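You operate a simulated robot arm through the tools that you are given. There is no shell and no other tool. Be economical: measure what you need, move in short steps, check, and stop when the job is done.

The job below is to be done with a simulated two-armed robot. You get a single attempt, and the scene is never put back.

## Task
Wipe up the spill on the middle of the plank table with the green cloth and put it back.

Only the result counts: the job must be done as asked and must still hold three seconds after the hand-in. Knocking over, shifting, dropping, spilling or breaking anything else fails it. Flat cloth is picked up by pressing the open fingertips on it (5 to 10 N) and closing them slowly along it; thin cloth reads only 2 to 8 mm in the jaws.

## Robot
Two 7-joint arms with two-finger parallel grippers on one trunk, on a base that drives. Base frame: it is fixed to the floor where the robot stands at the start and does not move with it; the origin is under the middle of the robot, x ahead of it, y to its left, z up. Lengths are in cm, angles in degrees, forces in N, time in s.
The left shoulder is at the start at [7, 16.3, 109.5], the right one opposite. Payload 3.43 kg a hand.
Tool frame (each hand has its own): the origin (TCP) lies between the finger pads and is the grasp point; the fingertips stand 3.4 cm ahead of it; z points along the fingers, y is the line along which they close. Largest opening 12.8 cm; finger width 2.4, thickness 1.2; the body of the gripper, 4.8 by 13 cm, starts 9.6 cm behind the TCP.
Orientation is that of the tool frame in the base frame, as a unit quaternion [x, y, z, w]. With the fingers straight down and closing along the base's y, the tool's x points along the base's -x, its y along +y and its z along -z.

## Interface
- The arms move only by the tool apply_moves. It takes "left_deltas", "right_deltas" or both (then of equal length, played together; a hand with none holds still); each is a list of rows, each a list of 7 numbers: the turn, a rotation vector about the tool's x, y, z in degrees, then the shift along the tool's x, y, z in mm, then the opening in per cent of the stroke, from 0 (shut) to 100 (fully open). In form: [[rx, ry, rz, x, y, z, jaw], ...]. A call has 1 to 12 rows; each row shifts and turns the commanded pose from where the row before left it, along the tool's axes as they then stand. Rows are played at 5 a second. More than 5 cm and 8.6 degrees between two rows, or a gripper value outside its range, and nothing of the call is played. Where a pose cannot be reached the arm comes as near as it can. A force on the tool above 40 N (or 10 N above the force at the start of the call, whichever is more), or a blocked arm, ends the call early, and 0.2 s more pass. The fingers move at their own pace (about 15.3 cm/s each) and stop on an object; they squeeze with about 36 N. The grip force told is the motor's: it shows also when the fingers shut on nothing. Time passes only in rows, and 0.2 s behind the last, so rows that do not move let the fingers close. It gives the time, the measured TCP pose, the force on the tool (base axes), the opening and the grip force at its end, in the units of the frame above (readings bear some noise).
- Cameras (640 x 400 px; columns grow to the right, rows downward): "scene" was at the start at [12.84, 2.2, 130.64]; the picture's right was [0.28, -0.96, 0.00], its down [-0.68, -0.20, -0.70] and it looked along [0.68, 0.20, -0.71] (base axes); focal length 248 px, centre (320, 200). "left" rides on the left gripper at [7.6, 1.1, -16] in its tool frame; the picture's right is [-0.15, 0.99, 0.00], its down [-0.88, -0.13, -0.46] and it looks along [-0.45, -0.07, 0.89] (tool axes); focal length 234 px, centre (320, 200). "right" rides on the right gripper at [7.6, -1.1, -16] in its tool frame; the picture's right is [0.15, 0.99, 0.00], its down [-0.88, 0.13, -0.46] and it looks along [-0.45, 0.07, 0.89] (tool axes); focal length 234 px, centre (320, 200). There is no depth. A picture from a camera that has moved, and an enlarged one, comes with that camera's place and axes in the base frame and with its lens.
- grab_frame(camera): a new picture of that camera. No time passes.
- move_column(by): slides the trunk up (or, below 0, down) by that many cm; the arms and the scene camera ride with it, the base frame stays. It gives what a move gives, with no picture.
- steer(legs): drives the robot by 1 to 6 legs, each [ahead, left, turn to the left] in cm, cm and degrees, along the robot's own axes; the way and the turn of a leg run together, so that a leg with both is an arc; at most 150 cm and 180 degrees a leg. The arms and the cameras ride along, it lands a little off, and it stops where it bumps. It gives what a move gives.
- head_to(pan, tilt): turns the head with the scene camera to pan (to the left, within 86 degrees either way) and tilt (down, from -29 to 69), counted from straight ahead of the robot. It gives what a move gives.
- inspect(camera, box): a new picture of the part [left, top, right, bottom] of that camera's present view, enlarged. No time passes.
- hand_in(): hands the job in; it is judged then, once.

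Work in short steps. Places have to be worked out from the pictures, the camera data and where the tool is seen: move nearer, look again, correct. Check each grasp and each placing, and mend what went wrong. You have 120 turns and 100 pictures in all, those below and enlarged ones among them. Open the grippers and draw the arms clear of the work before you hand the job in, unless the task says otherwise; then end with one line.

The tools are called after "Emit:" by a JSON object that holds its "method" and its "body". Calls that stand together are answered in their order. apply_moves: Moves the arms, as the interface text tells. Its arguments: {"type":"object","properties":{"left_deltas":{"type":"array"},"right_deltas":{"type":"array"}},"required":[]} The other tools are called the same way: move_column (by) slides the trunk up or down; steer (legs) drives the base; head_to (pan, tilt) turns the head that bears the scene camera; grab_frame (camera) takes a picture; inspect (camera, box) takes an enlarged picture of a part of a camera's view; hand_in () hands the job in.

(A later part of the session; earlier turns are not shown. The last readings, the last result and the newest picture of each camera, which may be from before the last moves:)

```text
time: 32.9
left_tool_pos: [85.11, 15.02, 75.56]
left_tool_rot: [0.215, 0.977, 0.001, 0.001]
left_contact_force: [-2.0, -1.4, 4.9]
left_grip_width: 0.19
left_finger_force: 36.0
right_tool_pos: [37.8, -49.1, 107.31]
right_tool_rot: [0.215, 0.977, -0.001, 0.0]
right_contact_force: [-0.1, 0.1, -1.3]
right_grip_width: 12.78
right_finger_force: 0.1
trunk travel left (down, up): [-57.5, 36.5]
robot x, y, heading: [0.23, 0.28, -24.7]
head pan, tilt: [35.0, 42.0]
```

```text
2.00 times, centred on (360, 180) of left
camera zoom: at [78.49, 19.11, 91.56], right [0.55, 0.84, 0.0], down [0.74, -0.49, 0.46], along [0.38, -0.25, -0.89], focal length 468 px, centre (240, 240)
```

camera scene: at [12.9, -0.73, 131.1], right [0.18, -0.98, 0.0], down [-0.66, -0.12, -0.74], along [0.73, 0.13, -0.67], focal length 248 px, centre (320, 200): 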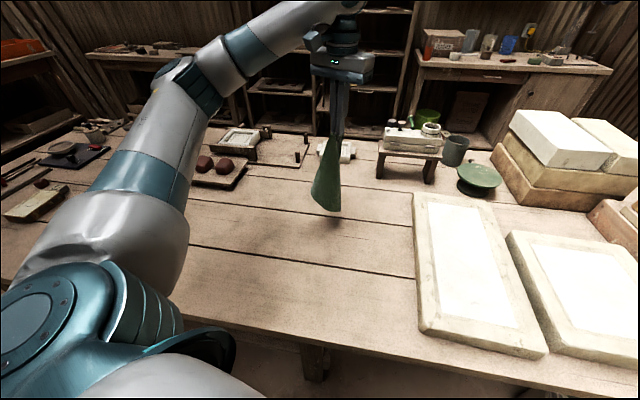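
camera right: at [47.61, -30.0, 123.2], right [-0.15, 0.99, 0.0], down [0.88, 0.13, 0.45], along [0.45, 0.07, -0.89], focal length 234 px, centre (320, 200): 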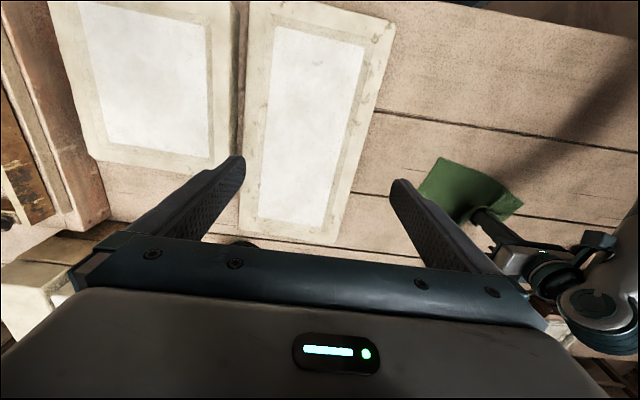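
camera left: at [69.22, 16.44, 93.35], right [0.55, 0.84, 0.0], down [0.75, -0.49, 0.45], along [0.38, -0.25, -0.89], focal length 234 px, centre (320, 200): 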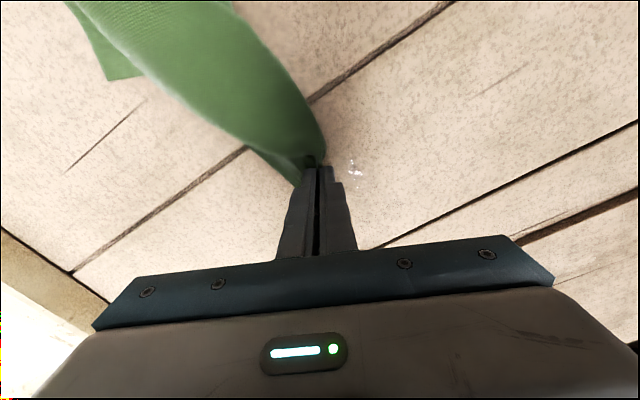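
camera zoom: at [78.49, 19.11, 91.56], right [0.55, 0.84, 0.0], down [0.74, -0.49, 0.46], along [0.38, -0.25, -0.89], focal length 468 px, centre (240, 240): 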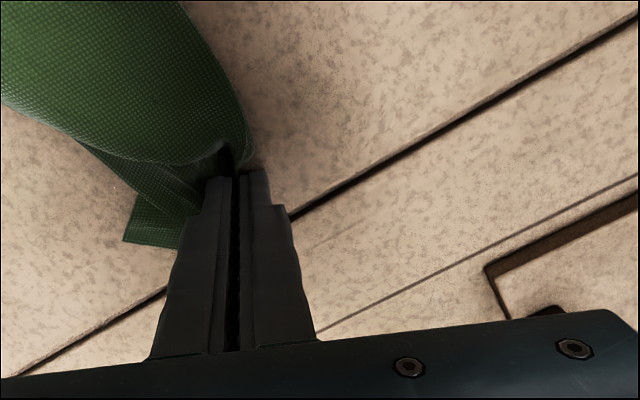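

That strip looks clean. Next, the lift, return and forward stroke at y≈13.3.

Emit:
{"method": "apply_moves", "body": {"left_deltas": [[0, 0, 0, 0, 0, -12, 0], [0, 0, 0, 40, -28, 0, 0], [0, 0, 0, 40, -28, 0, 0], [0, 0, 0, 0, 0, 9, 0], [0, 0, 0, 0, 0, 3, 0], [0, 0, 0, -14, 6.5, 0, 0], [0, 0, 0, -14, 6.5, 0, 0], [0, 0, 0, -14, 6.5, 0, 0], [0, 0, 0, -14, 6.5, 0, 0], [0, 0, 0, -14, 6.5, 0, 0], [0, 0, 0, -14, 6.5, 0, 0], [0, 0, 0, -8, 4, 0, 0]]}}

Emit:
{"method": "inspect", "body": {"camera": "left", "box": [200, 80, 520, 280]}}

```text
time: 35.5
left_tool_pos: [85.72, 13.34, 75.66]
left_tool_rot: [0.215, 0.977, 0.002, 0.0]
left_contact_force: [-3.7, 0.4, 6.7]
left_grip_width: 0.17
left_finger_force: 36.0
right_tool_pos: [37.82, -49.28, 107.18]
right_tool_rot: [0.215, 0.977, 0.0, -0.001]
right_contact_force: [-0.1, -0.6, 0.6]
right_grip_width: 12.8
right_finger_force: 0.1
trunk travel left (down, up): [-57.5, 36.5]
robot x, y, heading: [-0.06, 0.18, -24.8]
head pan, tilt: [35.0, 42.0]
```

```text
2.00 times, centred on (360, 180) of left
camera zoom: at [79.24, 17.51, 91.66], right [0.55, 0.84, 0.0], down [0.74, -0.49, 0.45], along [0.38, -0.25, -0.89], focal length 468 px, centre (240, 240)
```

zoom: 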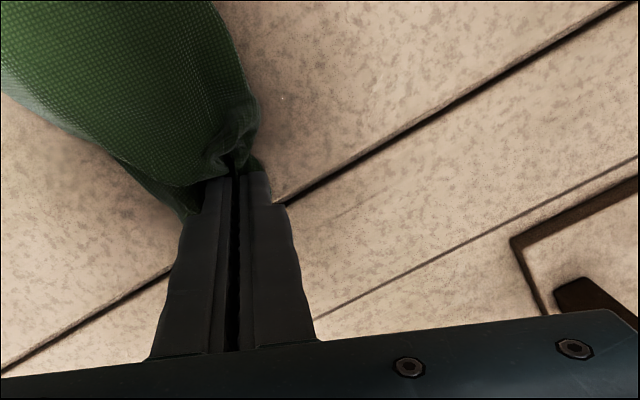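

Good. Repeating at y≈11.6, then y≈9.9.

Emit:
{"method": "apply_moves", "body": {"left_deltas": [[0, 0, 0, 0, 0, -12, 0], [0, 0, 0, 41, -30, 0, 0], [0, 0, 0, 41, -30, 0, 0], [0, 0, 0, 0, 0, 9, 0], [0, 0, 0, 0, 0, 3.2, 0], [0, 0, 0, -14, 6.5, 0, 0], [0, 0, 0, -14, 6.5, 0, 0], [0, 0, 0, -14, 6.5, 0, 0], [0, 0, 0, -14, 6.5, 0, 0], [0, 0, 0, -14, 6.5, 0, 0], [0, 0, 0, -14, 6.5, 0, 0], [0, 0, 0, -8, 4, 0, 0]]}}

Emit:
{"method": "apply_moves", "body": {"left_deltas": [[0, 0, 0, 0, 0, -12, 0], [0, 0, 0, 41, -30, 0, 0], [0, 0, 0, 41, -30, 0, 0], [0, 0, 0, 0, 0, 9, 0], [0, 0, 0, 0, 0, 3, 0], [0, 0, 0, -14, 6.5, 0, 0], [0, 0, 0, -14, 6.5, 0, 0], [0, 0, 0, -14, 6.5, 0, 0], [0, 0, 0, -14, 6.5, 0, 0], [0, 0, 0, -14, 6.5, 0, 0], [0, 0, 0, -14, 6.5, 0, 0], [0, 0, 0, -8, 4, 0, 0]]}}

Emit:
{"method": "inspect", "body": {"camera": "left", "box": [200, 80, 520, 280]}}

```text
refused: row 2 steps farther than a row can; nothing moved
```

```text
refused: row 2 steps farther than a row can; nothing moved
```

```text
2.00 times, centred on (360, 180) of left
camera zoom: at [79.24, 17.51, 91.66], right [0.55, 0.84, 0.0], down [0.74, -0.49, 0.45], along [0.38, -0.25, -0.89], focal length 468 px, centre (240, 240)
```

zoom: 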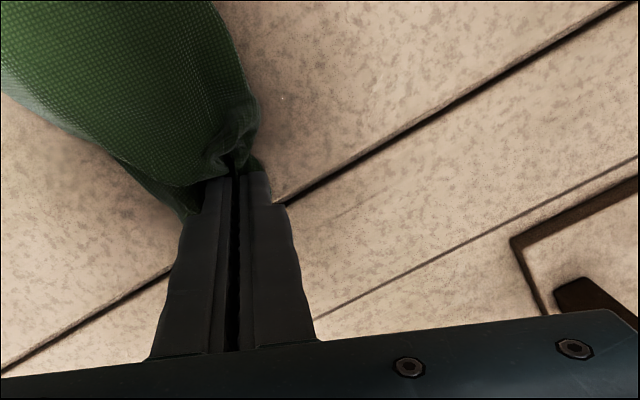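

The return steps were just over 5 cm, so I'll shorten them.

Emit:
{"method": "apply_moves", "body": {"left_deltas": [[0, 0, 0, 0, 0, -12, 0], [0, 0, 0, 40, -29, 0, 0], [0, 0, 0, 40, -29, 0, 0], [0, 0, 0, 0, 0, 9, 0], [0, 0, 0, 0, 0, 3.2, 0], [0, 0, 0, -14, 6.5, 0, 0], [0, 0, 0, -14, 6.5, 0, 0], [0, 0, 0, -14, 6.5, 0, 0], [0, 0, 0, -14, 6.5, 0, 0], [0, 0, 0, -14, 6.5, 0, 0], [0, 0, 0, -14, 6.5, 0, 0], [0, 0, 0, -6, 3, 0, 0]]}}

Emit:
{"method": "apply_moves", "body": {"left_deltas": [[0, 0, 0, 0, 0, -12, 0], [0, 0, 0, 40, -29, 0, 0], [0, 0, 0, 40, -29, 0, 0], [0, 0, 0, 0, 0, 9, 0], [0, 0, 0, 0, 0, 3, 0], [0, 0, 0, -14, 6.5, 0, 0], [0, 0, 0, -14, 6.5, 0, 0], [0, 0, 0, -14, 6.5, 0, 0], [0, 0, 0, -14, 6.5, 0, 0], [0, 0, 0, -14, 6.5, 0, 0], [0, 0, 0, -14, 6.5, 0, 0], [0, 0, 0, -6, 3, 0, 0]]}}

Emit:
{"method": "inspect", "body": {"camera": "left", "box": [200, 80, 520, 280]}}

```text
time: 38.1
left_tool_pos: [85.8, 11.39, 75.58]
left_tool_rot: [0.215, 0.977, 0.001, 0.001]
left_contact_force: [-7.7, 0.6, 18.3]
left_grip_width: 0.17
left_finger_force: 35.8
right_tool_pos: [37.51, -49.14, 107.36]
right_tool_rot: [0.214, 0.977, 0.001, 0.001]
right_contact_force: [0.3, 0.4, 0.1]
right_grip_width: 12.79
right_finger_force: 0.0
trunk travel left (down, up): [-57.5, 36.5]
robot x, y, heading: [-0.14, 0.27, -24.9]
head pan, tilt: [35.0, 42.0]
```

```text
time: 40.7
left_tool_pos: [86.33, 9.62, 75.6]
left_tool_rot: [0.214, 0.977, 0.001, 0.0]
left_contact_force: [-3.8, -0.7, 7.4]
left_grip_width: 0.16
left_finger_force: 36.1
right_tool_pos: [37.74, -49.17, 107.2]
right_tool_rot: [0.215, 0.977, 0.0, 0.001]
right_contact_force: [-0.3, -0.3, -0.1]
right_grip_width: 12.82
right_finger_force: 0.1
trunk travel left (down, up): [-57.5, 36.5]
robot x, y, heading: [0.04, 0.1, -24.9]
head pan, tilt: [35.0, 42.0]
```

```text
2.00 times, centred on (360, 180) of left
camera zoom: at [79.82, 13.63, 91.58], right [0.55, 0.84, 0.0], down [0.74, -0.49, 0.46], along [0.38, -0.25, -0.89], focal length 468 px, centre (240, 240)
```

zoom: 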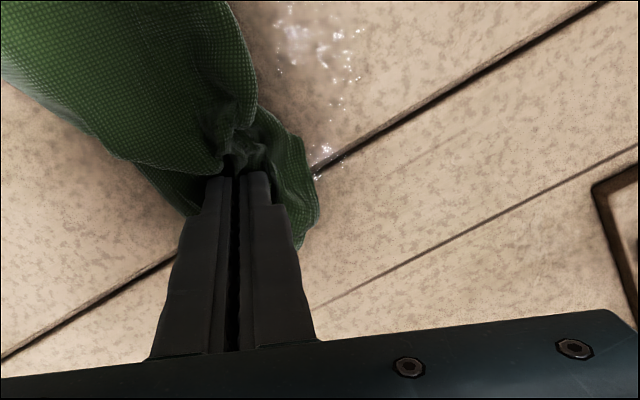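

Glints remain around (82–86, 13–16). I'll lift back to the earlier vantage point and look at the whole patch.

Emit:
{"method": "apply_moves", "body": {"left_deltas": [[0, 0, 0, 16.3, -13.9, -37.5, 0], [0, 0, 0, 16.3, -13.9, -37.5, 0], [0, 0, 0, 16.3, -13.9, -37.5, 0], [0, 0, 0, 16.3, -13.9, -37.5, 0], [0, 0, 0, 16.3, -13.9, -37.5, 0], [0, 0, 0, 16.3, -13.9, -37.5, 0], [0, 0, 0, 16.3, -13.9, -37.5, 0], [0, 0, 0, 16.3, -13.9, -37.5, 0], [0, 0, 0, 0, 0, 0, 0]]}}

Emit:
{"method": "inspect", "body": {"camera": "left", "box": [320, 105, 440, 180]}}

Emit:
{"method": "inspect", "body": {"camera": "scene", "box": [280, 140, 400, 215]}}

```text
time: 42.7
left_tool_pos: [69.94, 4.95, 105.44]
left_tool_rot: [0.214, 0.977, 0.001, -0.001]
left_contact_force: [0.1, 0.6, 0.5]
left_grip_width: 0.18
left_finger_force: 35.7
right_tool_pos: [37.87, -49.26, 107.21]
right_tool_rot: [0.215, 0.977, 0.0, -0.002]
right_contact_force: [0.2, 0.2, -0.5]
right_grip_width: 12.82
right_finger_force: 0.1
trunk travel left (down, up): [-57.5, 36.5]
robot x, y, heading: [0.2, 0.14, -24.8]
head pan, tilt: [35.0, 42.0]
```

```text
5.33 times, centred on (380, 142) of left
camera zoom: at [63.42, 9.18, 121.55], right [0.55, 0.84, 0.0], down [0.75, -0.49, 0.45], along [0.38, -0.25, -0.89], focal length 1249 px, centre (0, 507)
```

zoom: 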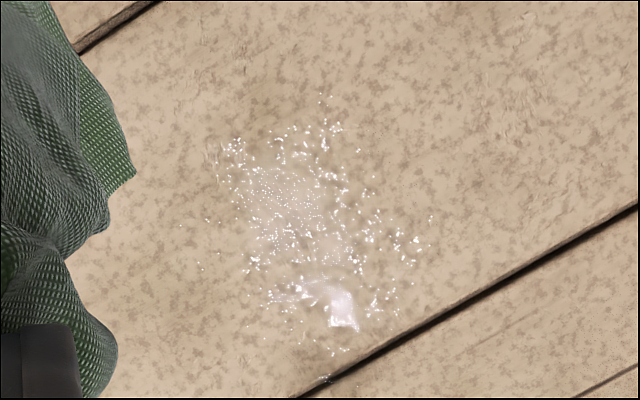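

```text
5.33 times, centred on (340, 178) of scene
camera zoom: at [12.98, -0.7, 131.09], right [0.18, -0.98, 0.0], down [-0.66, -0.12, -0.74], along [0.73, 0.13, -0.67], focal length 1321 px, centre (213, 320)
```

zoom: 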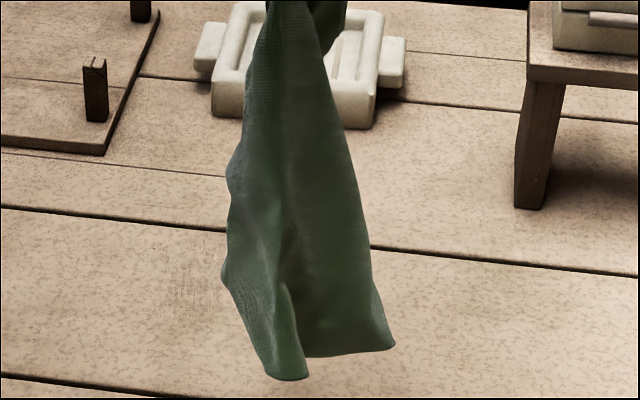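

The spill is much thinner now and needs more passes. I'll lower the hanging cloth straight onto the patch at (80.5, 12), so the bunch makes a wider wiping pad.

Emit:
{"method": "apply_moves", "body": {"left_deltas": [[0, 0, 0, -17, 27, 30, 0], [0, 0, 0, -17, 27, 30, 0], [0, 0, 0, -17, 27, 30, 0], [0, 0, 0, -16, 27, 30, 0], [0, 0, 0, 0, 0, 40, 0], [0, 0, 0, 0, 0, 40, 0], [0, 0, 0, 0, 0, 40, 0], [0, 0, 0, 0, 0, 35, 0], [0, 0, 0, 0, 0, 8, 0], [0, 0, 0, 0, 0, 4, 0], [0, 0, 0, 0, 0, 0, 0]]}}

Emit:
{"method": "grab_frame", "body": {"camera": "left"}}

Emit:
{"method": "inspect", "body": {"camera": "scene", "box": [240, 110, 440, 250]}}

```text
time: 45.1
left_tool_pos: [80.29, 11.96, 76.86]
left_tool_rot: [0.215, 0.977, 0.002, 0.0]
left_contact_force: [0.6, -0.4, 0.5]
left_grip_width: 0.18
left_finger_force: 35.7
right_tool_pos: [37.9, -49.18, 107.23]
right_tool_rot: [0.215, 0.977, -0.001, -0.001]
right_contact_force: [-0.2, 0.1, 1.1]
right_grip_width: 12.8
right_finger_force: 0.2
trunk travel left (down, up): [-57.5, 36.5]
robot x, y, heading: [0.31, -0.02, -24.9]
head pan, tilt: [35.0, 42.0]
```

```text
60 pictures are left
camera left: at [73.8, 16.14, 92.87], right [0.55, 0.84, 0.0], down [0.74, -0.49, 0.45], along [0.38, -0.25, -0.89], focal length 234 px, centre (320, 200)
```

left: 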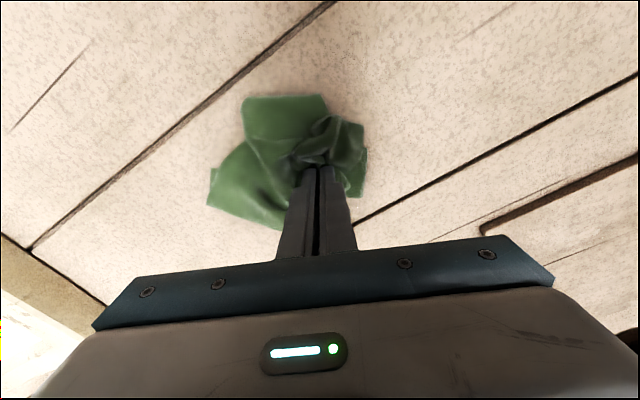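

```text
2.86 times, centred on (340, 180) of scene
camera zoom: at [12.87, -0.73, 131.1], right [0.18, -0.98, 0.0], down [-0.66, -0.12, -0.74], along [0.73, 0.13, -0.67], focal length 708 px, centre (263, 257)
```

zoom: 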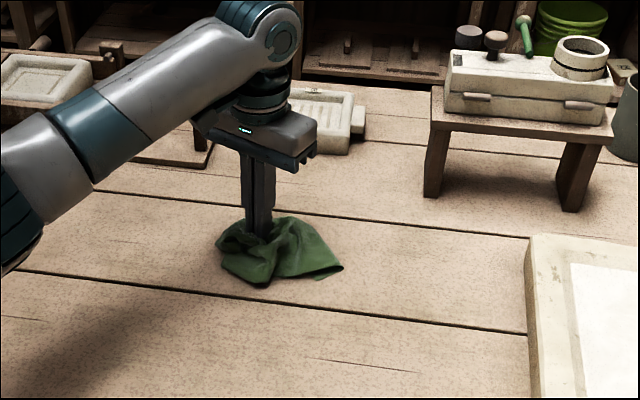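

A nice bunched pad sits on the patch. I'll press down to a light contact.

Emit:
{"method": "apply_moves", "body": {"left_deltas": [[0, 0, 0, 0, 0, 5, 0], [0, 0, 0, 0, 0, 4, 0], [0, 0, 0, 0, 0, 0, 0]]}}

```text
time: 45.9
left_tool_pos: [80.4, 11.95, 76.17]
left_tool_rot: [0.215, 0.977, 0.001, 0.0]
left_contact_force: [-0.6, 0.8, 4.9]
left_grip_width: 0.17
left_finger_force: 36.3
right_tool_pos: [37.98, -49.17, 107.2]
right_tool_rot: [0.215, 0.977, 0.0, 0.0]
right_contact_force: [-0.5, -0.2, -0.4]
right_grip_width: 12.8
right_finger_force: 0.1
trunk travel left (down, up): [-57.5, 36.5]
robot x, y, heading: [-0.1, -0.09, -24.6]
head pan, tilt: [35.0, 42.0]
```

At 5 N. I'll rub in a raster pattern over the patch.

Emit:
{"method": "apply_moves", "body": {"left_deltas": [[0, 0, 0, -20, 0, 0, 0], [0, 0, 0, -20, 0, 0, 0], [0, 0, 0, 0, 15, 0, 0], [0, 0, 0, 20, 0, 0, 0], [0, 0, 0, 20, 0, 0, 0], [0, 0, 0, 20, 0, 0, 0], [0, 0, 0, 20, 0, 0, 0], [0, 0, 0, 0, 15, 0, 0], [0, 0, 0, -20, 0, 0, 0], [0, 0, 0, -20, 0, 0, 0], [0, 0, 0, -20, 0, 0, 0], [0, 0, 0, -20, 0, 0, 0]]}}

Emit:
{"method": "grab_frame", "body": {"camera": "left"}}

```text
time: 48.5
left_tool_pos: [85.19, 12.93, 76.0]
left_tool_rot: [0.215, 0.977, 0.002, 0.0]
left_contact_force: [-1.0, -0.4, 3.4]
left_grip_width: 0.2
left_finger_force: 35.6
right_tool_pos: [38.01, -49.19, 107.05]
right_tool_rot: [0.215, 0.977, 0.0, 0.0]
right_contact_force: [-0.4, -0.1, -0.5]
right_grip_width: 12.79
right_finger_force: 0.1
trunk travel left (down, up): [-57.5, 36.5]
robot x, y, heading: [-0.08, -0.39, -24.9]
head pan, tilt: [35.0, 42.0]
```

```text
58 pictures are left
camera left: at [78.61, 17.11, 92.02], right [0.55, 0.84, 0.0], down [0.74, -0.49, 0.45], along [0.38, -0.25, -0.89], focal length 234 px, centre (320, 200)
```

left: 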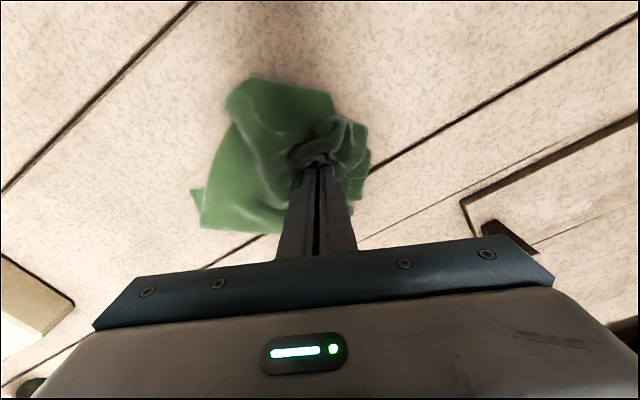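

The pad slides well at 3–5 N. I'll press slightly more and continue the raster.

Emit:
{"method": "apply_moves", "body": {"left_deltas": [[0, 0, 0, 0, 12, 0.5, 0], [0, 0, 0, 25, 0, 0, 0], [0, 0, 0, 25, 0, 0, 0], [0, 0, 0, 25, 0, 0, 0], [0, 0, 0, 15, -20, 0, 0], [0, 0, 0, 0, -20, 0, 0], [0, 0, 0, -25, 0, 0, 0], [0, 0, 0, -25, 0, 0, 0], [0, 0, 0, -25, 0, 0, 0], [0, 0, 0, -15, -8, 0, 0], [0, 0, 0, 0, -10, 0, 0], [0, 0, 0, 25, 0, 0, 0]]}}

Emit:
{"method": "apply_moves", "body": {"left_deltas": [[0, 0, 0, 25, 0, 0, 0], [0, 0, 0, 25, 0, 0, 0], [0, 0, 0, 10, -15, 0, 0], [0, 0, 0, -25, 0, 0, 0], [0, 0, 0, -25, 0, 0, 0], [0, 0, 0, -25, 0, 0, 0], [0, 0, 0, -10, -15, 0, 0], [0, 0, 0, 25, 0, 0, 0], [0, 0, 0, 25, 0, 0, 0], [0, 0, 0, 25, 0, 0, 0], [0, 0, 0, 0, 15, 0, 0], [0, 0, 0, 0, 0, 0, 0]]}}

Emit:
{"method": "grab_frame", "body": {"camera": "left"}}

```text
time: 51.1
left_tool_pos: [81.35, 10.01, 76.03]
left_tool_rot: [0.215, 0.977, 0.001, 0.001]
left_contact_force: [0.4, -0.8, 1.9]
left_grip_width: 0.2
left_finger_force: 36.3
right_tool_pos: [37.82, -49.1, 107.38]
right_tool_rot: [0.215, 0.977, 0.0, 0.0]
right_contact_force: [-0.2, 0.3, -0.2]
right_grip_width: 12.84
right_finger_force: 0.1
trunk travel left (down, up): [-57.5, 36.5]
robot x, y, heading: [-0.03, -0.13, -25.2]
head pan, tilt: [35.0, 42.0]
```

```text
time: 53.7
left_tool_pos: [75.94, 10.57, 75.97]
left_tool_rot: [0.214, 0.977, 0.002, 0.002]
left_contact_force: [-2.3, -3.9, 16.2]
left_grip_width: 0.19
left_finger_force: 36.0
right_tool_pos: [37.69, -49.29, 107.34]
right_tool_rot: [0.215, 0.977, 0.0, 0.0]
right_contact_force: [-0.3, 0.3, -0.2]
right_grip_width: 12.78
right_finger_force: 0.1
trunk travel left (down, up): [-57.5, 36.5]
robot x, y, heading: [0.04, -0.13, -24.7]
head pan, tilt: [35.0, 42.0]
```

```text
57 pictures are left
camera left: at [69.34, 14.71, 91.9], right [0.55, 0.84, 0.0], down [0.74, -0.49, 0.46], along [0.38, -0.25, -0.89], focal length 234 px, centre (320, 200)
```

left: 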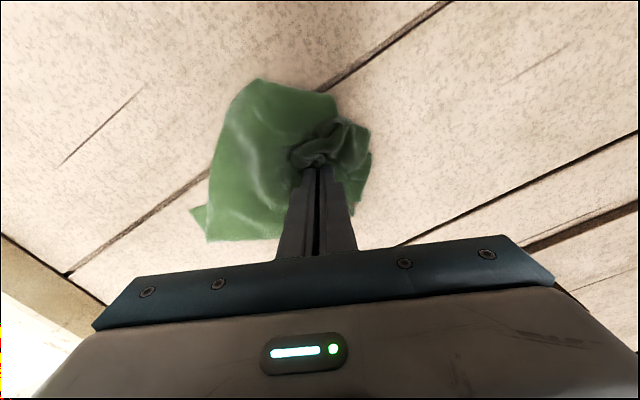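

I'll lift to the vantage point again to check the patch.

Emit:
{"method": "apply_moves", "body": {"left_deltas": [[0, 0, 0, 3.9, -9.5, -37, 0], [0, 0, 0, 3.9, -9.5, -37, 0], [0, 0, 0, 3.9, -9.5, -37, 0], [0, 0, 0, 3.9, -9.5, -37, 0], [0, 0, 0, 3.9, -9.5, -37, 0], [0, 0, 0, 3.9, -9.5, -37, 0], [0, 0, 0, 3.9, -9.5, -37, 0], [0, 0, 0, 3.9, -9.5, -37, 0], [0, 0, 0, 0, 0, 0, 0]]}}

Emit:
{"method": "inspect", "body": {"camera": "left", "box": [320, 105, 440, 180]}}

```text
time: 55.7
left_tool_pos: [70.16, 5.15, 105.18]
left_tool_rot: [0.215, 0.977, 0.001, -0.001]
left_contact_force: [-0.6, -0.1, -0.3]
left_grip_width: 0.19
left_finger_force: 36.3
right_tool_pos: [37.94, -49.2, 107.19]
right_tool_rot: [0.215, 0.977, -0.001, -0.001]
right_contact_force: [1.1, -0.8, 0.2]
right_grip_width: 12.8
right_finger_force: 0.1
trunk travel left (down, up): [-57.5, 36.5]
robot x, y, heading: [-0.21, 0.33, -24.9]
head pan, tilt: [35.0, 42.0]
```

```text
5.33 times, centred on (380, 142) of left
camera zoom: at [63.66, 9.32, 121.19], right [0.55, 0.84, 0.0], down [0.75, -0.49, 0.45], along [0.38, -0.25, -0.89], focal length 1249 px, centre (0, 507)
```

zoom: 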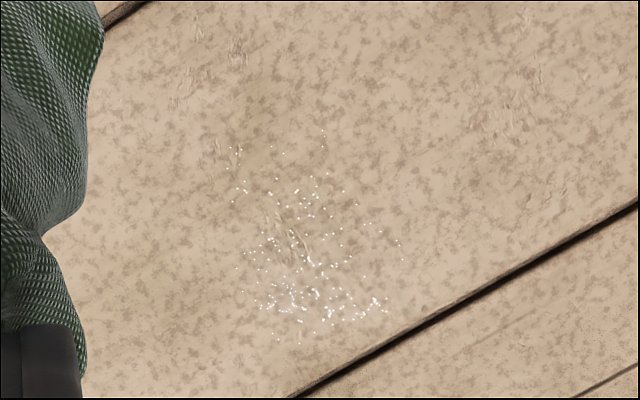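

Only droplets remain, mostly near (82–86, 9–14). I'll do another round there.

Emit:
{"method": "apply_moves", "body": {"left_deltas": [[0, 0, 0, -20, 27, 30, 0], [0, 0, 0, -20, 27, 30, 0], [0, 0, 0, -21, 27, 30, 0], [0, 0, 0, -21, 26, 30, 0], [0, 0, 0, 0, 0, 40, 0], [0, 0, 0, 0, 0, 40, 0], [0, 0, 0, 0, 0, 40, 0], [0, 0, 0, 0, 0, 35, 0], [0, 0, 0, 0, 0, 8, 0], [0, 0, 0, 0, 0, 6, 0], [0, 0, 0, 0, 0, 2, 0], [0, 0, 0, 0, 0, 0, 0]]}}

Emit:
{"method": "grab_frame", "body": {"camera": "left"}}

```text
time: 58.3
left_tool_pos: [81.86, 11.31, 76.35]
left_tool_rot: [0.215, 0.977, 0.001, -0.001]
left_contact_force: [-1.1, 1.5, 2.1]
left_grip_width: 0.21
left_finger_force: 35.8
right_tool_pos: [37.85, -49.1, 107.22]
right_tool_rot: [0.214, 0.977, 0.0, 0.0]
right_contact_force: [0.3, 0.8, 0.4]
right_grip_width: 12.82
right_finger_force: 0.1
trunk travel left (down, up): [-57.5, 36.5]
robot x, y, heading: [0.62, 0.24, -24.9]
head pan, tilt: [35.0, 42.0]
```

```text
55 pictures are left
camera left: at [75.34, 15.43, 92.33], right [0.55, 0.84, 0.0], down [0.74, -0.49, 0.45], along [0.38, -0.25, -0.89], focal length 234 px, centre (320, 200)
```

left: 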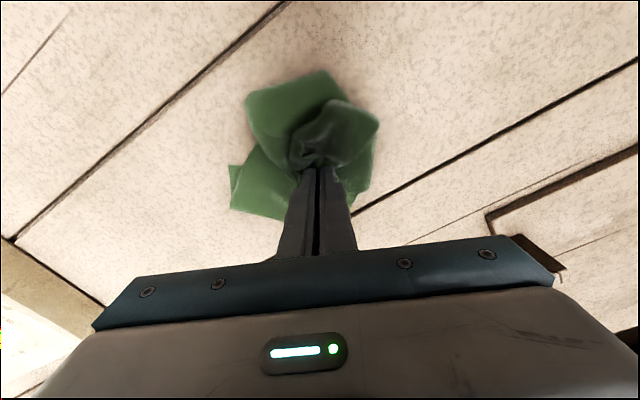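

Pressing 2.5 mm more and rubbing in two rounds.

Emit:
{"method": "apply_moves", "body": {"left_deltas": [[0, 0, 0, 0, 0, 2.5, 0], [0, 0, 0, -20, -10, 0, 0], [0, 0, 0, -15, -10, 0, 0], [0, 0, 0, 25, 0, 0, 0], [0, 0, 0, 25, 0, 0, 0], [0, 0, 0, 0, 15, 0, 0], [0, 0, 0, -25, 0, 0, 0], [0, 0, 0, -25, 0, 0, 0], [0, 0, 0, 0, 15, 0, 0], [0, 0, 0, 25, 0, 0, 0], [0, 0, 0, 25, 0, 0, 0], [0, 0, 0, 0, 15, 0, 0]]}}

Emit:
{"method": "apply_moves", "body": {"left_deltas": [[0, 0, 0, -25, 0, 0, 0], [0, 0, 0, -25, 0, 0, 0], [0, 0, 0, 0, 12, 0, 0], [0, 0, 0, 25, 0, 0, 0], [0, 0, 0, 25, 0, 0, 0], [0, 0, 0, 25, 0, 0, 0], [0, 0, 0, 0, -25, 0, 0], [0, 0, 0, 0, -25, 0, 0], [0, 0, 0, -15, 0, 0, 0], [0, 0, 0, 0, 25, 0, 0], [0, 0, 0, 0, 25, 0, 0], [0, 0, 0, -15, 0, 0, 0]]}}

Emit:
{"method": "apply_moves", "body": {"left_deltas": [[0, 0, 0, 0, -25, 0, 0], [0, 0, 0, 0, -25, 0, 0], [0, 0, 0, 0, -15, 0, 0], [0, 0, 0, -15, 0, 0, 0], [0, 0, 0, 0, 25, 0, 0], [0, 0, 0, 0, 25, 0, 0], [0, 0, 0, 0, 15, 0, 0], [0, 0, 0, -15, 0, 0, 0], [0, 0, 0, 0, -25, 0, 0], [0, 0, 0, 0, -25, 0, 0], [0, 0, 0, 25, -5, 0, 0], [0, 0, 0, 0, 0, 0, 0]]}}

```text
time: 60.9
left_tool_pos: [81.48, 14.19, 76.07]
left_tool_rot: [0.215, 0.977, 0.001, 0.0]
left_contact_force: [0.3, -0.7, 1.5]
left_grip_width: 0.18
left_finger_force: 35.8
right_tool_pos: [37.88, -49.2, 107.23]
right_tool_rot: [0.215, 0.977, 0.0, -0.001]
right_contact_force: [-0.2, 0.3, 0.3]
right_grip_width: 12.82
right_finger_force: 0.0
trunk travel left (down, up): [-57.5, 36.5]
robot x, y, heading: [0.06, 0.01, -24.8]
head pan, tilt: [35.0, 42.0]
```

```text
time: 63.5
left_tool_pos: [82.61, 15.14, 76.11]
left_tool_rot: [0.214, 0.977, 0.002, -0.001]
left_contact_force: [-0.9, 0.3, 1.0]
left_grip_width: 0.21
left_finger_force: 36.3
right_tool_pos: [37.9, -49.33, 107.08]
right_tool_rot: [0.214, 0.977, 0.0, -0.001]
right_contact_force: [0.0, -0.7, -0.1]
right_grip_width: 12.79
right_finger_force: 0.0
trunk travel left (down, up): [-57.5, 36.5]
robot x, y, heading: [-0.18, -0.18, -24.7]
head pan, tilt: [35.0, 42.0]
```

```text
time: 66.1
left_tool_pos: [80.78, 9.72, 76.26]
left_tool_rot: [0.215, 0.977, 0.002, -0.001]
left_contact_force: [0.2, 0.9, 1.1]
left_grip_width: 0.19
left_finger_force: 35.7
right_tool_pos: [37.98, -49.19, 107.16]
right_tool_rot: [0.215, 0.977, 0.001, -0.001]
right_contact_force: [0.5, 0.9, 0.1]
right_grip_width: 12.79
right_finger_force: 0.0
trunk travel left (down, up): [-57.5, 36.5]
robot x, y, heading: [-0.01, -0.23, -25.0]
head pan, tilt: [35.0, 42.0]
```

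The pressure has dropped to about 1 N. I'll press 3 mm more and do another round.

Emit:
{"method": "apply_moves", "body": {"left_deltas": [[0, 0, 0, 0, 0, 2, 0], [0, 0, 0, 0, 0, 1.5, 0], [0, 0, 0, -20, 0, 0, 0], [0, 0, 0, -20, 0, 0, 0], [0, 0, 0, 0, 12, 0, 0], [0, 0, 0, 20, 0, 0, 0], [0, 0, 0, 20, 0, 0, 0], [0, 0, 0, 0, 12, 0, 0], [0, 0, 0, -20, 0, 0, 0], [0, 0, 0, -20, 0, 0, 0], [0, 0, 0, 0, 12, 0, 0], [0, 0, 0, 20, 0, 0, 0]]}}

Emit:
{"method": "apply_moves", "body": {"left_deltas": [[0, 0, 0, 20, 0, 0, 0], [0, 0, 0, 0, 12, 0, 0], [0, 0, 0, -20, 0, 0, 0], [0, 0, 0, -20, 0, 0, 0], [0, 0, 0, 0, 12, 0, 0], [0, 0, 0, 20, 0, 0, 0], [0, 0, 0, 20, 0, 0, 0], [0, 0, 0, 20, 0, 0, 0], [0, 0, 0, 0, -20, 0, 0], [0, 0, 0, 0, -20, 0, 0], [0, 0, 0, 0, -20, 0, 0], [0, 0, 0, 0, 0, 0, 0]]}}

```text
time: 68.7
left_tool_pos: [83.98, 12.38, 75.9]
left_tool_rot: [0.215, 0.977, 0.002, 0.001]
left_contact_force: [2.4, 0.0, 12.0]
left_grip_width: 0.18
left_finger_force: 36.1
right_tool_pos: [37.72, -49.18, 107.31]
right_tool_rot: [0.216, 0.976, 0.0, 0.0]
right_contact_force: [-0.1, -0.8, 0.0]
right_grip_width: 12.83
right_finger_force: 0.0
trunk travel left (down, up): [-57.5, 36.5]
robot x, y, heading: [-0.04, -0.08, -24.8]
head pan, tilt: [35.0, 42.0]
```

```text
time: 71.3
left_tool_pos: [78.62, 10.58, 75.86]
left_tool_rot: [0.215, 0.977, 0.001, 0.001]
left_contact_force: [0.7, 3.3, 17.4]
left_grip_width: 0.18
left_finger_force: 36.1
right_tool_pos: [37.69, -49.14, 107.24]
right_tool_rot: [0.215, 0.977, 0.0, 0.0]
right_contact_force: [0.6, 0.6, 1.0]
right_grip_width: 12.79
right_finger_force: 0.1
trunk travel left (down, up): [-57.5, 36.5]
robot x, y, heading: [0.33, 0.11, -24.8]
head pan, tilt: [35.0, 42.0]
```

Lifting to check.

Emit:
{"method": "apply_moves", "body": {"left_deltas": [[0, 0, 0, 6.9, -10.9, -37, 0], [0, 0, 0, 6.9, -10.9, -37, 0], [0, 0, 0, 6.9, -10.9, -37, 0], [0, 0, 0, 6.9, -10.9, -37, 0], [0, 0, 0, 6.9, -10.9, -37, 0], [0, 0, 0, 6.9, -10.9, -37, 0], [0, 0, 0, 6.9, -10.9, -37, 0], [0, 0, 0, 6.9, -10.9, -37, 0], [0, 0, 0, 0, 0, 0, 0]]}}

Emit:
{"method": "inspect", "body": {"camera": "left", "box": [320, 105, 440, 180]}}

```text
time: 73.3
left_tool_pos: [70.32, 5.02, 105.38]
left_tool_rot: [0.214, 0.977, 0.001, -0.001]
left_contact_force: [0.4, 0.6, -1.4]
left_grip_width: 0.19
left_finger_force: 36.3
right_tool_pos: [38.05, -49.23, 107.17]
right_tool_rot: [0.215, 0.977, 0.0, 0.0]
right_contact_force: [0.2, -0.2, -0.3]
right_grip_width: 12.8
right_finger_force: 0.0
trunk travel left (down, up): [-57.5, 36.5]
robot x, y, heading: [0.11, -0.18, -24.9]
head pan, tilt: [35.0, 42.0]
```

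```text
5.33 times, centred on (380, 142) of left
camera zoom: at [63.92, 9.08, 121.41], right [0.55, 0.84, 0.0], down [0.75, -0.49, 0.45], along [0.38, -0.25, -0.89], focal length 1249 px, centre (0, 507)
```

zoom: 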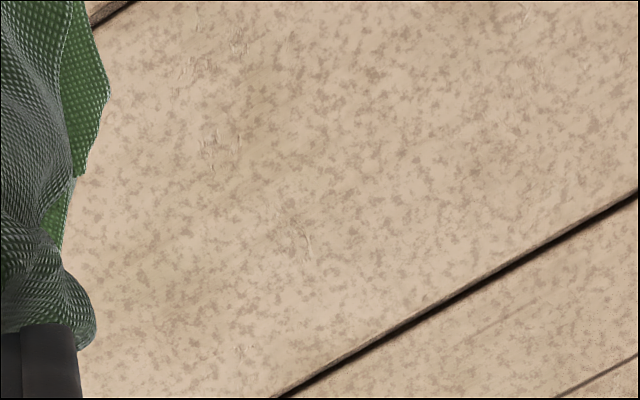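

The patch is clean. Now I'll bring the cloth back: carry it to above its near-right corner area at about (44, −10), turning the hand back 25° to restore the cloth's orientation.

Emit:
{"method": "apply_moves", "body": {"left_deltas": [[0, 0, 0, 22, -30.8, 0, 0], [0, 0, 0, 22, -30.8, 0, 0], [0, 0, 0, 22, -30.8, 0, 0], [0, 0, 0, 22, -30.8, 0, 0], [0, 0, 0, 22, -30.8, 0, 0], [0, 0, 0, 22, -30.8, 0, 0], [0, 0, 0, 22, -30.8, 0, 0], [0, 0, 0, 22, -30.8, 0, 0], [0, 0, -8.3, 0, 0, 0, 0], [0, 0, -8.3, 0, 0, 0, 0], [0, 0, -8.2, 0, 0, 0, 0], [0, 0, 0, 0, 0, 0, 0]]}}

Emit:
{"method": "head_to", "body": {"pan": 25, "tilt": 55}}

Emit:
{"method": "grab_frame", "body": {"camera": "scene"}}

Emit:
{"method": "grab_frame", "body": {"camera": "left"}}

```text
time: 75.9
left_tool_pos: [43.8, -9.99, 105.35]
left_tool_rot: [-0.001, 1.0, 0.001, 0.0]
left_contact_force: [0.3, 0.6, -0.3]
left_grip_width: 0.16
left_finger_force: 36.5
right_tool_pos: [37.89, -49.26, 107.19]
right_tool_rot: [0.214, 0.977, 0.001, -0.001]
right_contact_force: [0.2, 0.9, 0.6]
right_grip_width: 12.81
right_finger_force: 0.0
trunk travel left (down, up): [-57.5, 36.5]
robot x, y, heading: [-0.18, -0.05, -24.8]
head pan, tilt: [35.0, 42.0]
```

```text
time: 76.6
left_tool_pos: [43.81, -10.02, 105.33]
left_tool_rot: [0.0, 1.0, 0.001, 0.0]
left_contact_force: [-0.5, -0.9, -0.6]
left_grip_width: 0.17
left_finger_force: 36.9
right_tool_pos: [37.8, -49.08, 107.2]
right_tool_rot: [0.215, 0.977, 0.001, -0.001]
right_contact_force: [0.7, -0.5, 0.3]
right_grip_width: 12.8
right_finger_force: 0.1
trunk travel left (down, up): [-57.5, 36.5]
robot x, y, heading: [-0.18, -0.14, -24.8]
head pan, tilt: [25.0, 55.0]
```

```text
53 pictures are left
camera scene: at [11.87, -2.18, 129.33], right [0.0, -1.0, 0.0], down [-0.82, 0.0, -0.57], along [0.57, 0.0, -0.82], focal length 248 px, centre (320, 200)
```

scene: 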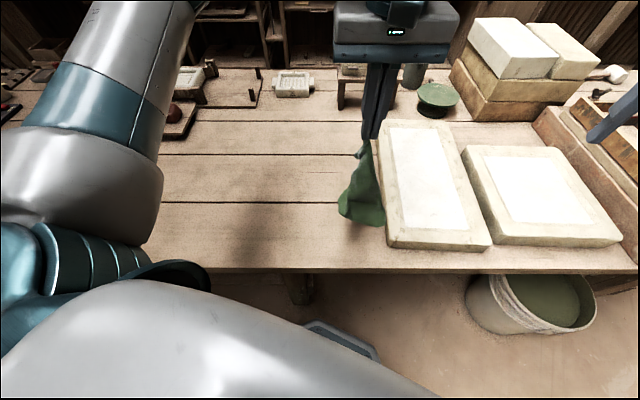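

```text
52 pictures are left
camera left: at [36.08, -8.92, 121.3], right [0.15, 0.99, 0.0], down [0.88, -0.13, 0.46], along [0.45, -0.06, -0.89], focal length 234 px, centre (320, 200)
```

left: 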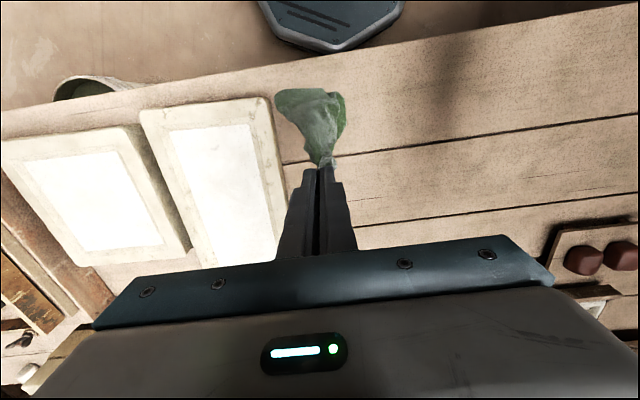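

The hanging bunch is clear of the mould. I'll lower it and lay it forward-left to the original pinch place at about (65, 6.5).

Emit:
{"method": "apply_moves", "body": {"left_deltas": [[0, 0, 0, 0, 0, 35, 0], [0, 0, 0, 0, 0, 35, 0], [0, 0, 0, -22, 17, 21, 0], [0, 0, 0, -22, 17, 21, 0], [0, 0, 0, -22, 17, 21, 0], [0, 0, 0, -22, 17, 21, 0], [0, 0, 0, -22, 17, 21, 0], [0, 0, 0, -22, 17, 21, 0], [0, 0, 0, -22, 17, 21, 0], [0, 0, 0, -22, 17, 21, 0], [0, 0, 0, -22, 17, 21, 0], [0, 0, 0, -22, 17, 21, 0]]}}

Emit:
{"method": "grab_frame", "body": {"camera": "scene"}}

Emit:
{"method": "grab_frame", "body": {"camera": "left"}}

```text
time: 79.2
left_tool_pos: [65.84, 7.14, 77.26]
left_tool_rot: [0.0, 1.0, 0.001, -0.001]
left_contact_force: [0.5, -0.8, 0.3]
left_grip_width: 0.15
left_finger_force: 35.7
right_tool_pos: [37.91, -49.13, 107.2]
right_tool_rot: [0.215, 0.977, 0.0, -0.001]
right_contact_force: [-0.2, -0.1, 0.5]
right_grip_width: 12.78
right_finger_force: 0.0
trunk travel left (down, up): [-57.5, 36.5]
robot x, y, heading: [-0.01, 0.39, -24.6]
head pan, tilt: [25.0, 55.0]
```

```text
51 pictures are left
camera scene: at [11.92, -2.12, 129.32], right [0.0, -1.0, 0.0], down [-0.82, 0.0, -0.57], along [0.57, 0.0, -0.82], focal length 248 px, centre (320, 200)
```

scene: 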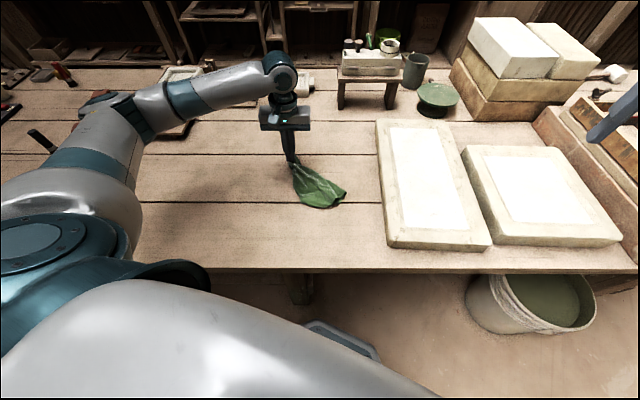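

```text
50 pictures are left
camera left: at [58.19, 8.11, 93.24], right [0.15, 0.99, 0.0], down [0.88, -0.13, 0.45], along [0.45, -0.06, -0.89], focal length 234 px, centre (320, 200)
```

left: 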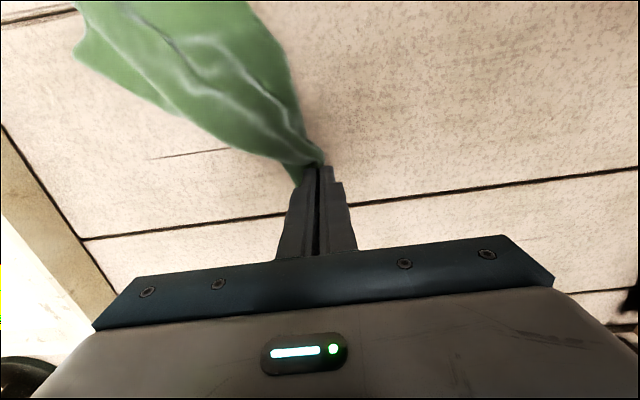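

The cloth is laid but bunched into a strip. I'll lower to the table, open slowly, retreat upward, and look.

Emit:
{"method": "apply_moves", "body": {"left_deltas": [[0, 0, 0, 0, 0, 12, 0], [0, 0, 0, 0, 0, 0, 10], [0, 0, 0, 0, 0, 0, 25], [0, 0, 0, 0, 0, -10, 25], [0, 0, 0, 0, 0, -40, 25], [0, 0, 0, 20, 15, -45, 25], [0, 0, 0, 30, 20, -30, 25], [0, 0, 0, 30, 20, -30, 25], [0, 0, 0, 30, 20, -30, 25], [0, 0, 0, 0, 20, -30, 25], [0, 0, 0, 0, 20, -30, 25], [0, 0, 0, 0, 0, 0, 25]]}}

Emit:
{"method": "grab_frame", "body": {"camera": "left"}}

Emit:
{"method": "inspect", "body": {"camera": "scene", "box": [230, 120, 400, 260]}}

```text
refused: row 6 steps farther than a row can; nothing moved
```

```text
49 pictures are left
camera left: at [58.19, 8.11, 93.24], right [0.15, 0.99, 0.0], down [0.88, -0.13, 0.45], along [0.45, -0.06, -0.89], focal length 234 px, centre (320, 200)
```

left: 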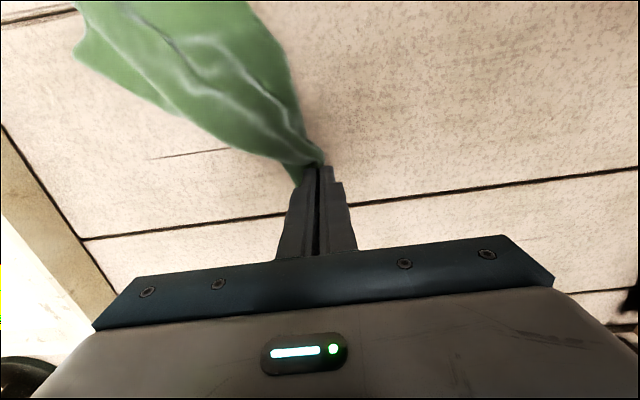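

```text
2.86 times, centred on (315, 190) of scene
camera zoom: at [11.92, -2.12, 129.32], right [0.0, -1.0, 0.0], down [-0.82, 0.0, -0.57], along [0.57, 0.0, -0.82], focal length 708 px, centre (334, 229)
```

zoom: 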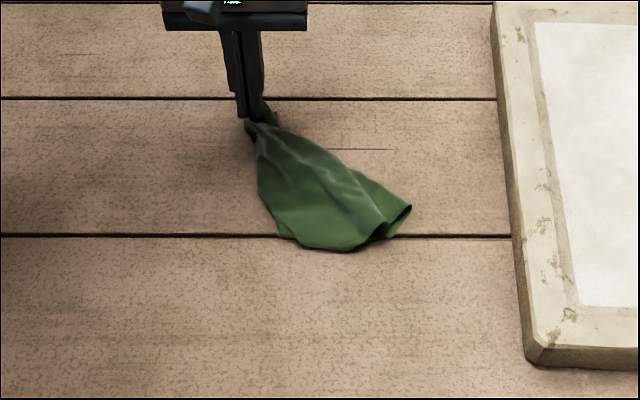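

Cloth spans about x 50–66, y −10–7, near its original centre but bunched. I'll release it with corrected steps and look at it properly.

Emit:
{"method": "apply_moves", "body": {"left_deltas": [[0, 0, 0, 0, 0, 10, 0], [0, 0, 0, 0, 0, 0, 10], [0, 0, 0, 0, 0, 0, 25], [0, 0, 0, 0, 0, -10, 25], [0, 0, 0, 0, 0, -40, 25], [0, 0, 0, 15, 10, -40, 25], [0, 0, 0, 25, 20, -30, 25], [0, 0, 0, 25, 20, -30, 25], [0, 0, 0, 25, 20, -30, 25], [0, 0, 0, 0, 20, -30, 25], [0, 0, 0, 0, 20, -30, 25], [0, 0, 0, 0, 0, 0, 25]]}}

Emit:
{"method": "grab_frame", "body": {"camera": "left"}}

Emit:
{"method": "inspect", "body": {"camera": "scene", "box": [230, 120, 400, 260]}}

```text
time: 81.8
left_tool_pos: [56.89, 18.28, 100.32]
left_tool_rot: [-0.001, 1.0, 0.002, -0.001]
left_contact_force: [0.5, 0.2, 0.7]
left_grip_width: 3.21
left_finger_force: 0.1
right_tool_pos: [37.93, -49.24, 107.2]
right_tool_rot: [0.215, 0.977, 0.0, -0.001]
right_contact_force: [-0.4, -0.1, -0.7]
right_grip_width: 12.81
right_finger_force: 0.0
trunk travel left (down, up): [-57.5, 36.5]
robot x, y, heading: [0.12, -0.32, -24.8]
head pan, tilt: [25.0, 55.0]
```

```text
47 pictures are left
camera left: at [49.2, 19.36, 116.26], right [0.15, 0.99, 0.0], down [0.88, -0.13, 0.45], along [0.45, -0.06, -0.89], focal length 234 px, centre (320, 200)
```

left: 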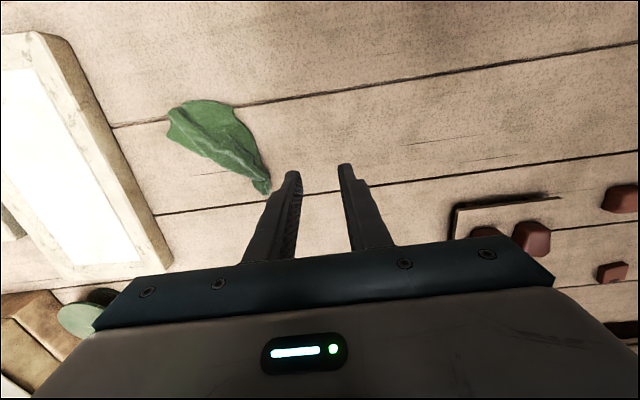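

```text
2.86 times, centred on (315, 190) of scene
camera zoom: at [11.93, -2.22, 129.31], right [0.0, -1.0, 0.0], down [-0.82, 0.0, -0.57], along [0.57, 0.0, -0.82], focal length 708 px, centre (334, 229)
```

zoom: 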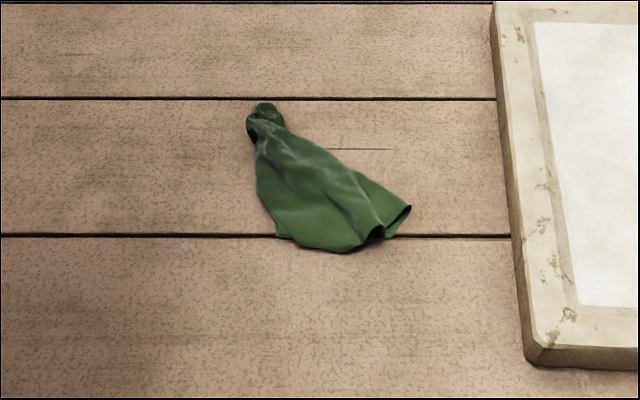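

The cloth is crumpled; one corner is visible at about (54, −10). I'll turn the robot back to heading 0 so both arms can work on spreading it.

Emit:
{"method": "steer", "body": {"legs": [[0, 0, 24.8]]}}

Emit:
{"method": "head_to", "body": {"pan": 0, "tilt": 55}}

Emit:
{"method": "grab_frame", "body": {"camera": "scene"}}

Emit:
{"method": "grab_frame", "body": {"camera": "right"}}

```text
time: 83.5
left_tool_pos: [43.96, 40.37, 100.25]
left_tool_rot: [-0.214, 0.977, 0.0, 0.0]
left_contact_force: [0.2, -0.2, 0.2]
left_grip_width: 3.2
left_finger_force: 0.1
right_tool_pos: [55.01, -28.73, 107.23]
right_tool_rot: [-0.001, 1.0, -0.001, -0.001]
right_contact_force: [0.2, 0.2, 0.8]
right_grip_width: 12.81
right_finger_force: 0.1
trunk travel left (down, up): [-57.5, 36.5]
robot x, y, heading: [0.09, 0.14, -0.2]
head pan, tilt: [25.0, 55.0]
```

```text
time: 84.4
left_tool_pos: [43.8, 40.34, 100.3]
left_tool_rot: [-0.216, 0.976, 0.002, 0.0]
left_contact_force: [-1.1, -0.1, -0.9]
left_grip_width: 3.19
left_finger_force: 0.1
right_tool_pos: [54.88, -28.74, 107.11]
right_tool_rot: [0.0, 1.0, 0.0, -0.001]
right_contact_force: [-0.5, 0.2, 0.0]
right_grip_width: 12.78
right_finger_force: 0.0
trunk travel left (down, up): [-57.5, 36.5]
robot x, y, heading: [-0.01, 0.31, -0.3]
head pan, tilt: [0.0, 55.0]
```

```text
45 pictures are left
camera scene: at [12.33, -0.1, 129.33], right [0.0, -1.0, 0.0], down [-0.82, 0.0, -0.57], along [0.57, 0.0, -0.82], focal length 248 px, centre (320, 200)
```

scene: 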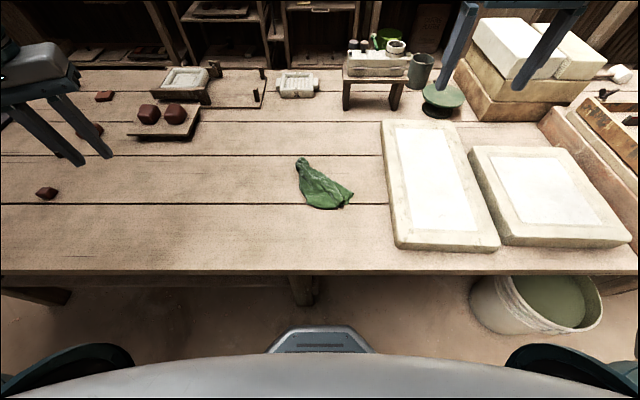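

```text
44 pictures are left
camera right: at [47.56, -30.01, 123.22], right [-0.15, 0.99, 0.0], down [0.88, 0.13, 0.45], along [0.45, 0.07, -0.89], focal length 234 px, centre (320, 200)
```

right: 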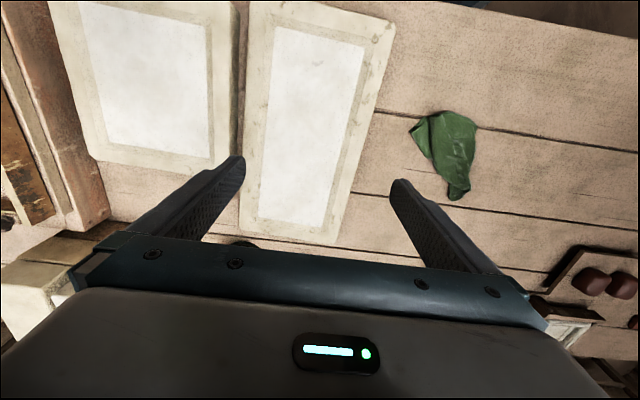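

The corner is at about (53.7, −9.5), pointing right. I'll bring the right hand over it and turn it 90°, so the fingers close across the corner along x.

Emit:
{"method": "apply_moves", "body": {"right_deltas": [[0, 0, 0, 3, 40, 25, 60], [0, 0, 0, 3, 40, 25, 30], [0, 0, 0, 3, 40, 25, 30], [0, 0, 0, 3, 40, 25, 30], [0, 0, 0, 2, 40, 25, 30], [0, 0, 8.5, 0, 0, 0, 30], [0, 0, 8.5, 0, 0, 0, 30], [0, 0, 8.5, 0, 0, 0, 30], [0, 0, 8.5, 0, 0, 0, 30], [0, 0, 8.5, 0, 0, 0, 30], [0, 0, 8.5, 0, 0, 0, 30], [0, 0, 8.5, 0, 0, 0, 30]]}}

Emit:
{"method": "apply_moves", "body": {"right_deltas": [[0, 0, 8.5, 0, 0, 0, 30], [0, 0, 8.5, 0, 0, 0, 30], [0, 0, 8.5, 0, 0, 0, 30], [0, 0, 5, 0, 0, 0, 30], [0, 0, 0, 0, 0, 0, 30]]}}

Emit:
{"method": "grab_frame", "body": {"camera": "right"}}

```text
time: 87.0
left_tool_pos: [44.0, 40.5, 100.17]
left_tool_rot: [-0.215, 0.977, 0.002, 0.0]
left_contact_force: [-0.8, 0.0, -0.4]
left_grip_width: 3.2
left_finger_force: 0.1
right_tool_pos: [53.54, -8.78, 94.76]
right_tool_rot: [0.496, 0.868, -0.001, -0.001]
right_contact_force: [0.2, 0.7, -0.7]
right_grip_width: 3.84
right_finger_force: 0.1
trunk travel left (down, up): [-57.5, 36.5]
robot x, y, heading: [0.23, 0.16, 0.0]
head pan, tilt: [0.0, 55.0]
```

```text
time: 88.2
left_tool_pos: [43.89, 40.46, 100.13]
left_tool_rot: [-0.215, 0.977, 0.001, -0.001]
left_contact_force: [-0.4, 0.0, 0.0]
left_grip_width: 3.2
left_finger_force: 0.1
right_tool_pos: [53.6, -8.85, 94.7]
right_tool_rot: [0.708, 0.706, 0.0, -0.001]
right_contact_force: [0.3, -0.5, -0.2]
right_grip_width: 3.84
right_finger_force: 0.0
trunk travel left (down, up): [-57.5, 36.5]
robot x, y, heading: [-0.11, 0.03, 0.1]
head pan, tilt: [0.0, 55.0]
```

```text
43 pictures are left
camera right: at [52.59, -1.28, 110.71], right [0.99, 0.14, 0.0], down [0.13, -0.88, 0.46], along [0.07, -0.45, -0.89], focal length 234 px, centre (320, 200)
```

right: 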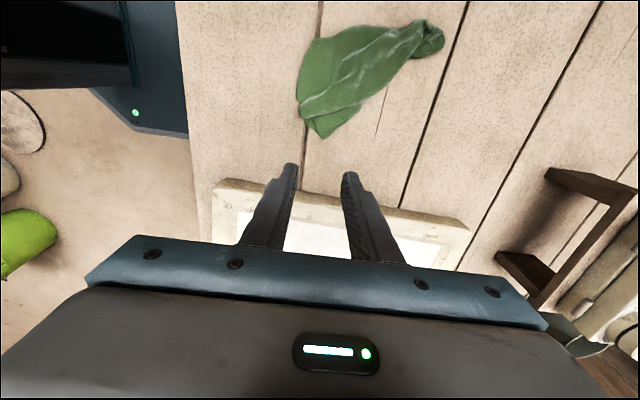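

The corner is at (54.3, −9.5). I'll shift slightly and descend to just above the table.

Emit:
{"method": "apply_moves", "body": {"right_deltas": [[0, 0, 0, 5, 5, 40, 30], [0, 0, 0, 0, 0, 45, 30], [0, 0, 0, 0, 0, 45, 30], [0, 0, 0, 0, 0, 35, 30], [0, 0, 0, 0, 0, 0, 30]]}}

Emit:
{"method": "inspect", "body": {"camera": "right", "box": [200, 60, 440, 220]}}

```text
time: 89.4
left_tool_pos: [43.96, 40.47, 100.25]
left_tool_rot: [-0.215, 0.977, 0.001, 0.0]
left_contact_force: [0.3, -0.3, 0.3]
left_grip_width: 3.2
left_finger_force: 0.0
right_tool_pos: [53.78, -8.28, 78.16]
right_tool_rot: [0.707, 0.707, 0.0, 0.0]
right_contact_force: [-0.1, 0.2, -0.2]
right_grip_width: 3.84
right_finger_force: 0.2
trunk travel left (down, up): [-57.5, 36.5]
robot x, y, heading: [0.24, 0.03, 0.0]
head pan, tilt: [0.0, 55.0]
```

```text
2.50 times, centred on (320, 140) of right
camera zoom: at [52.9, -0.79, 94.08], right [0.99, 0.15, 0.0], down [0.13, -0.88, 0.46], along [0.07, -0.45, -0.89], focal length 585 px, centre (320, 350)
```

zoom: 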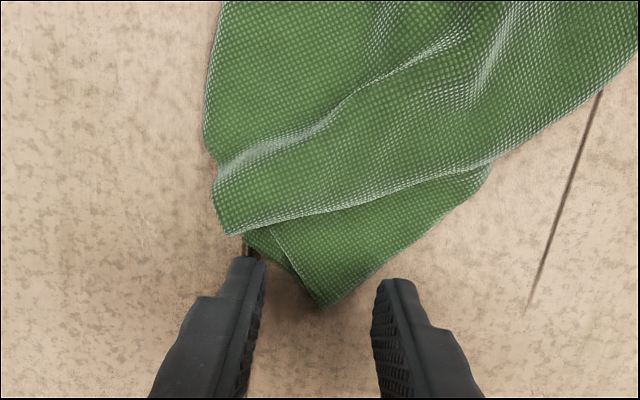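

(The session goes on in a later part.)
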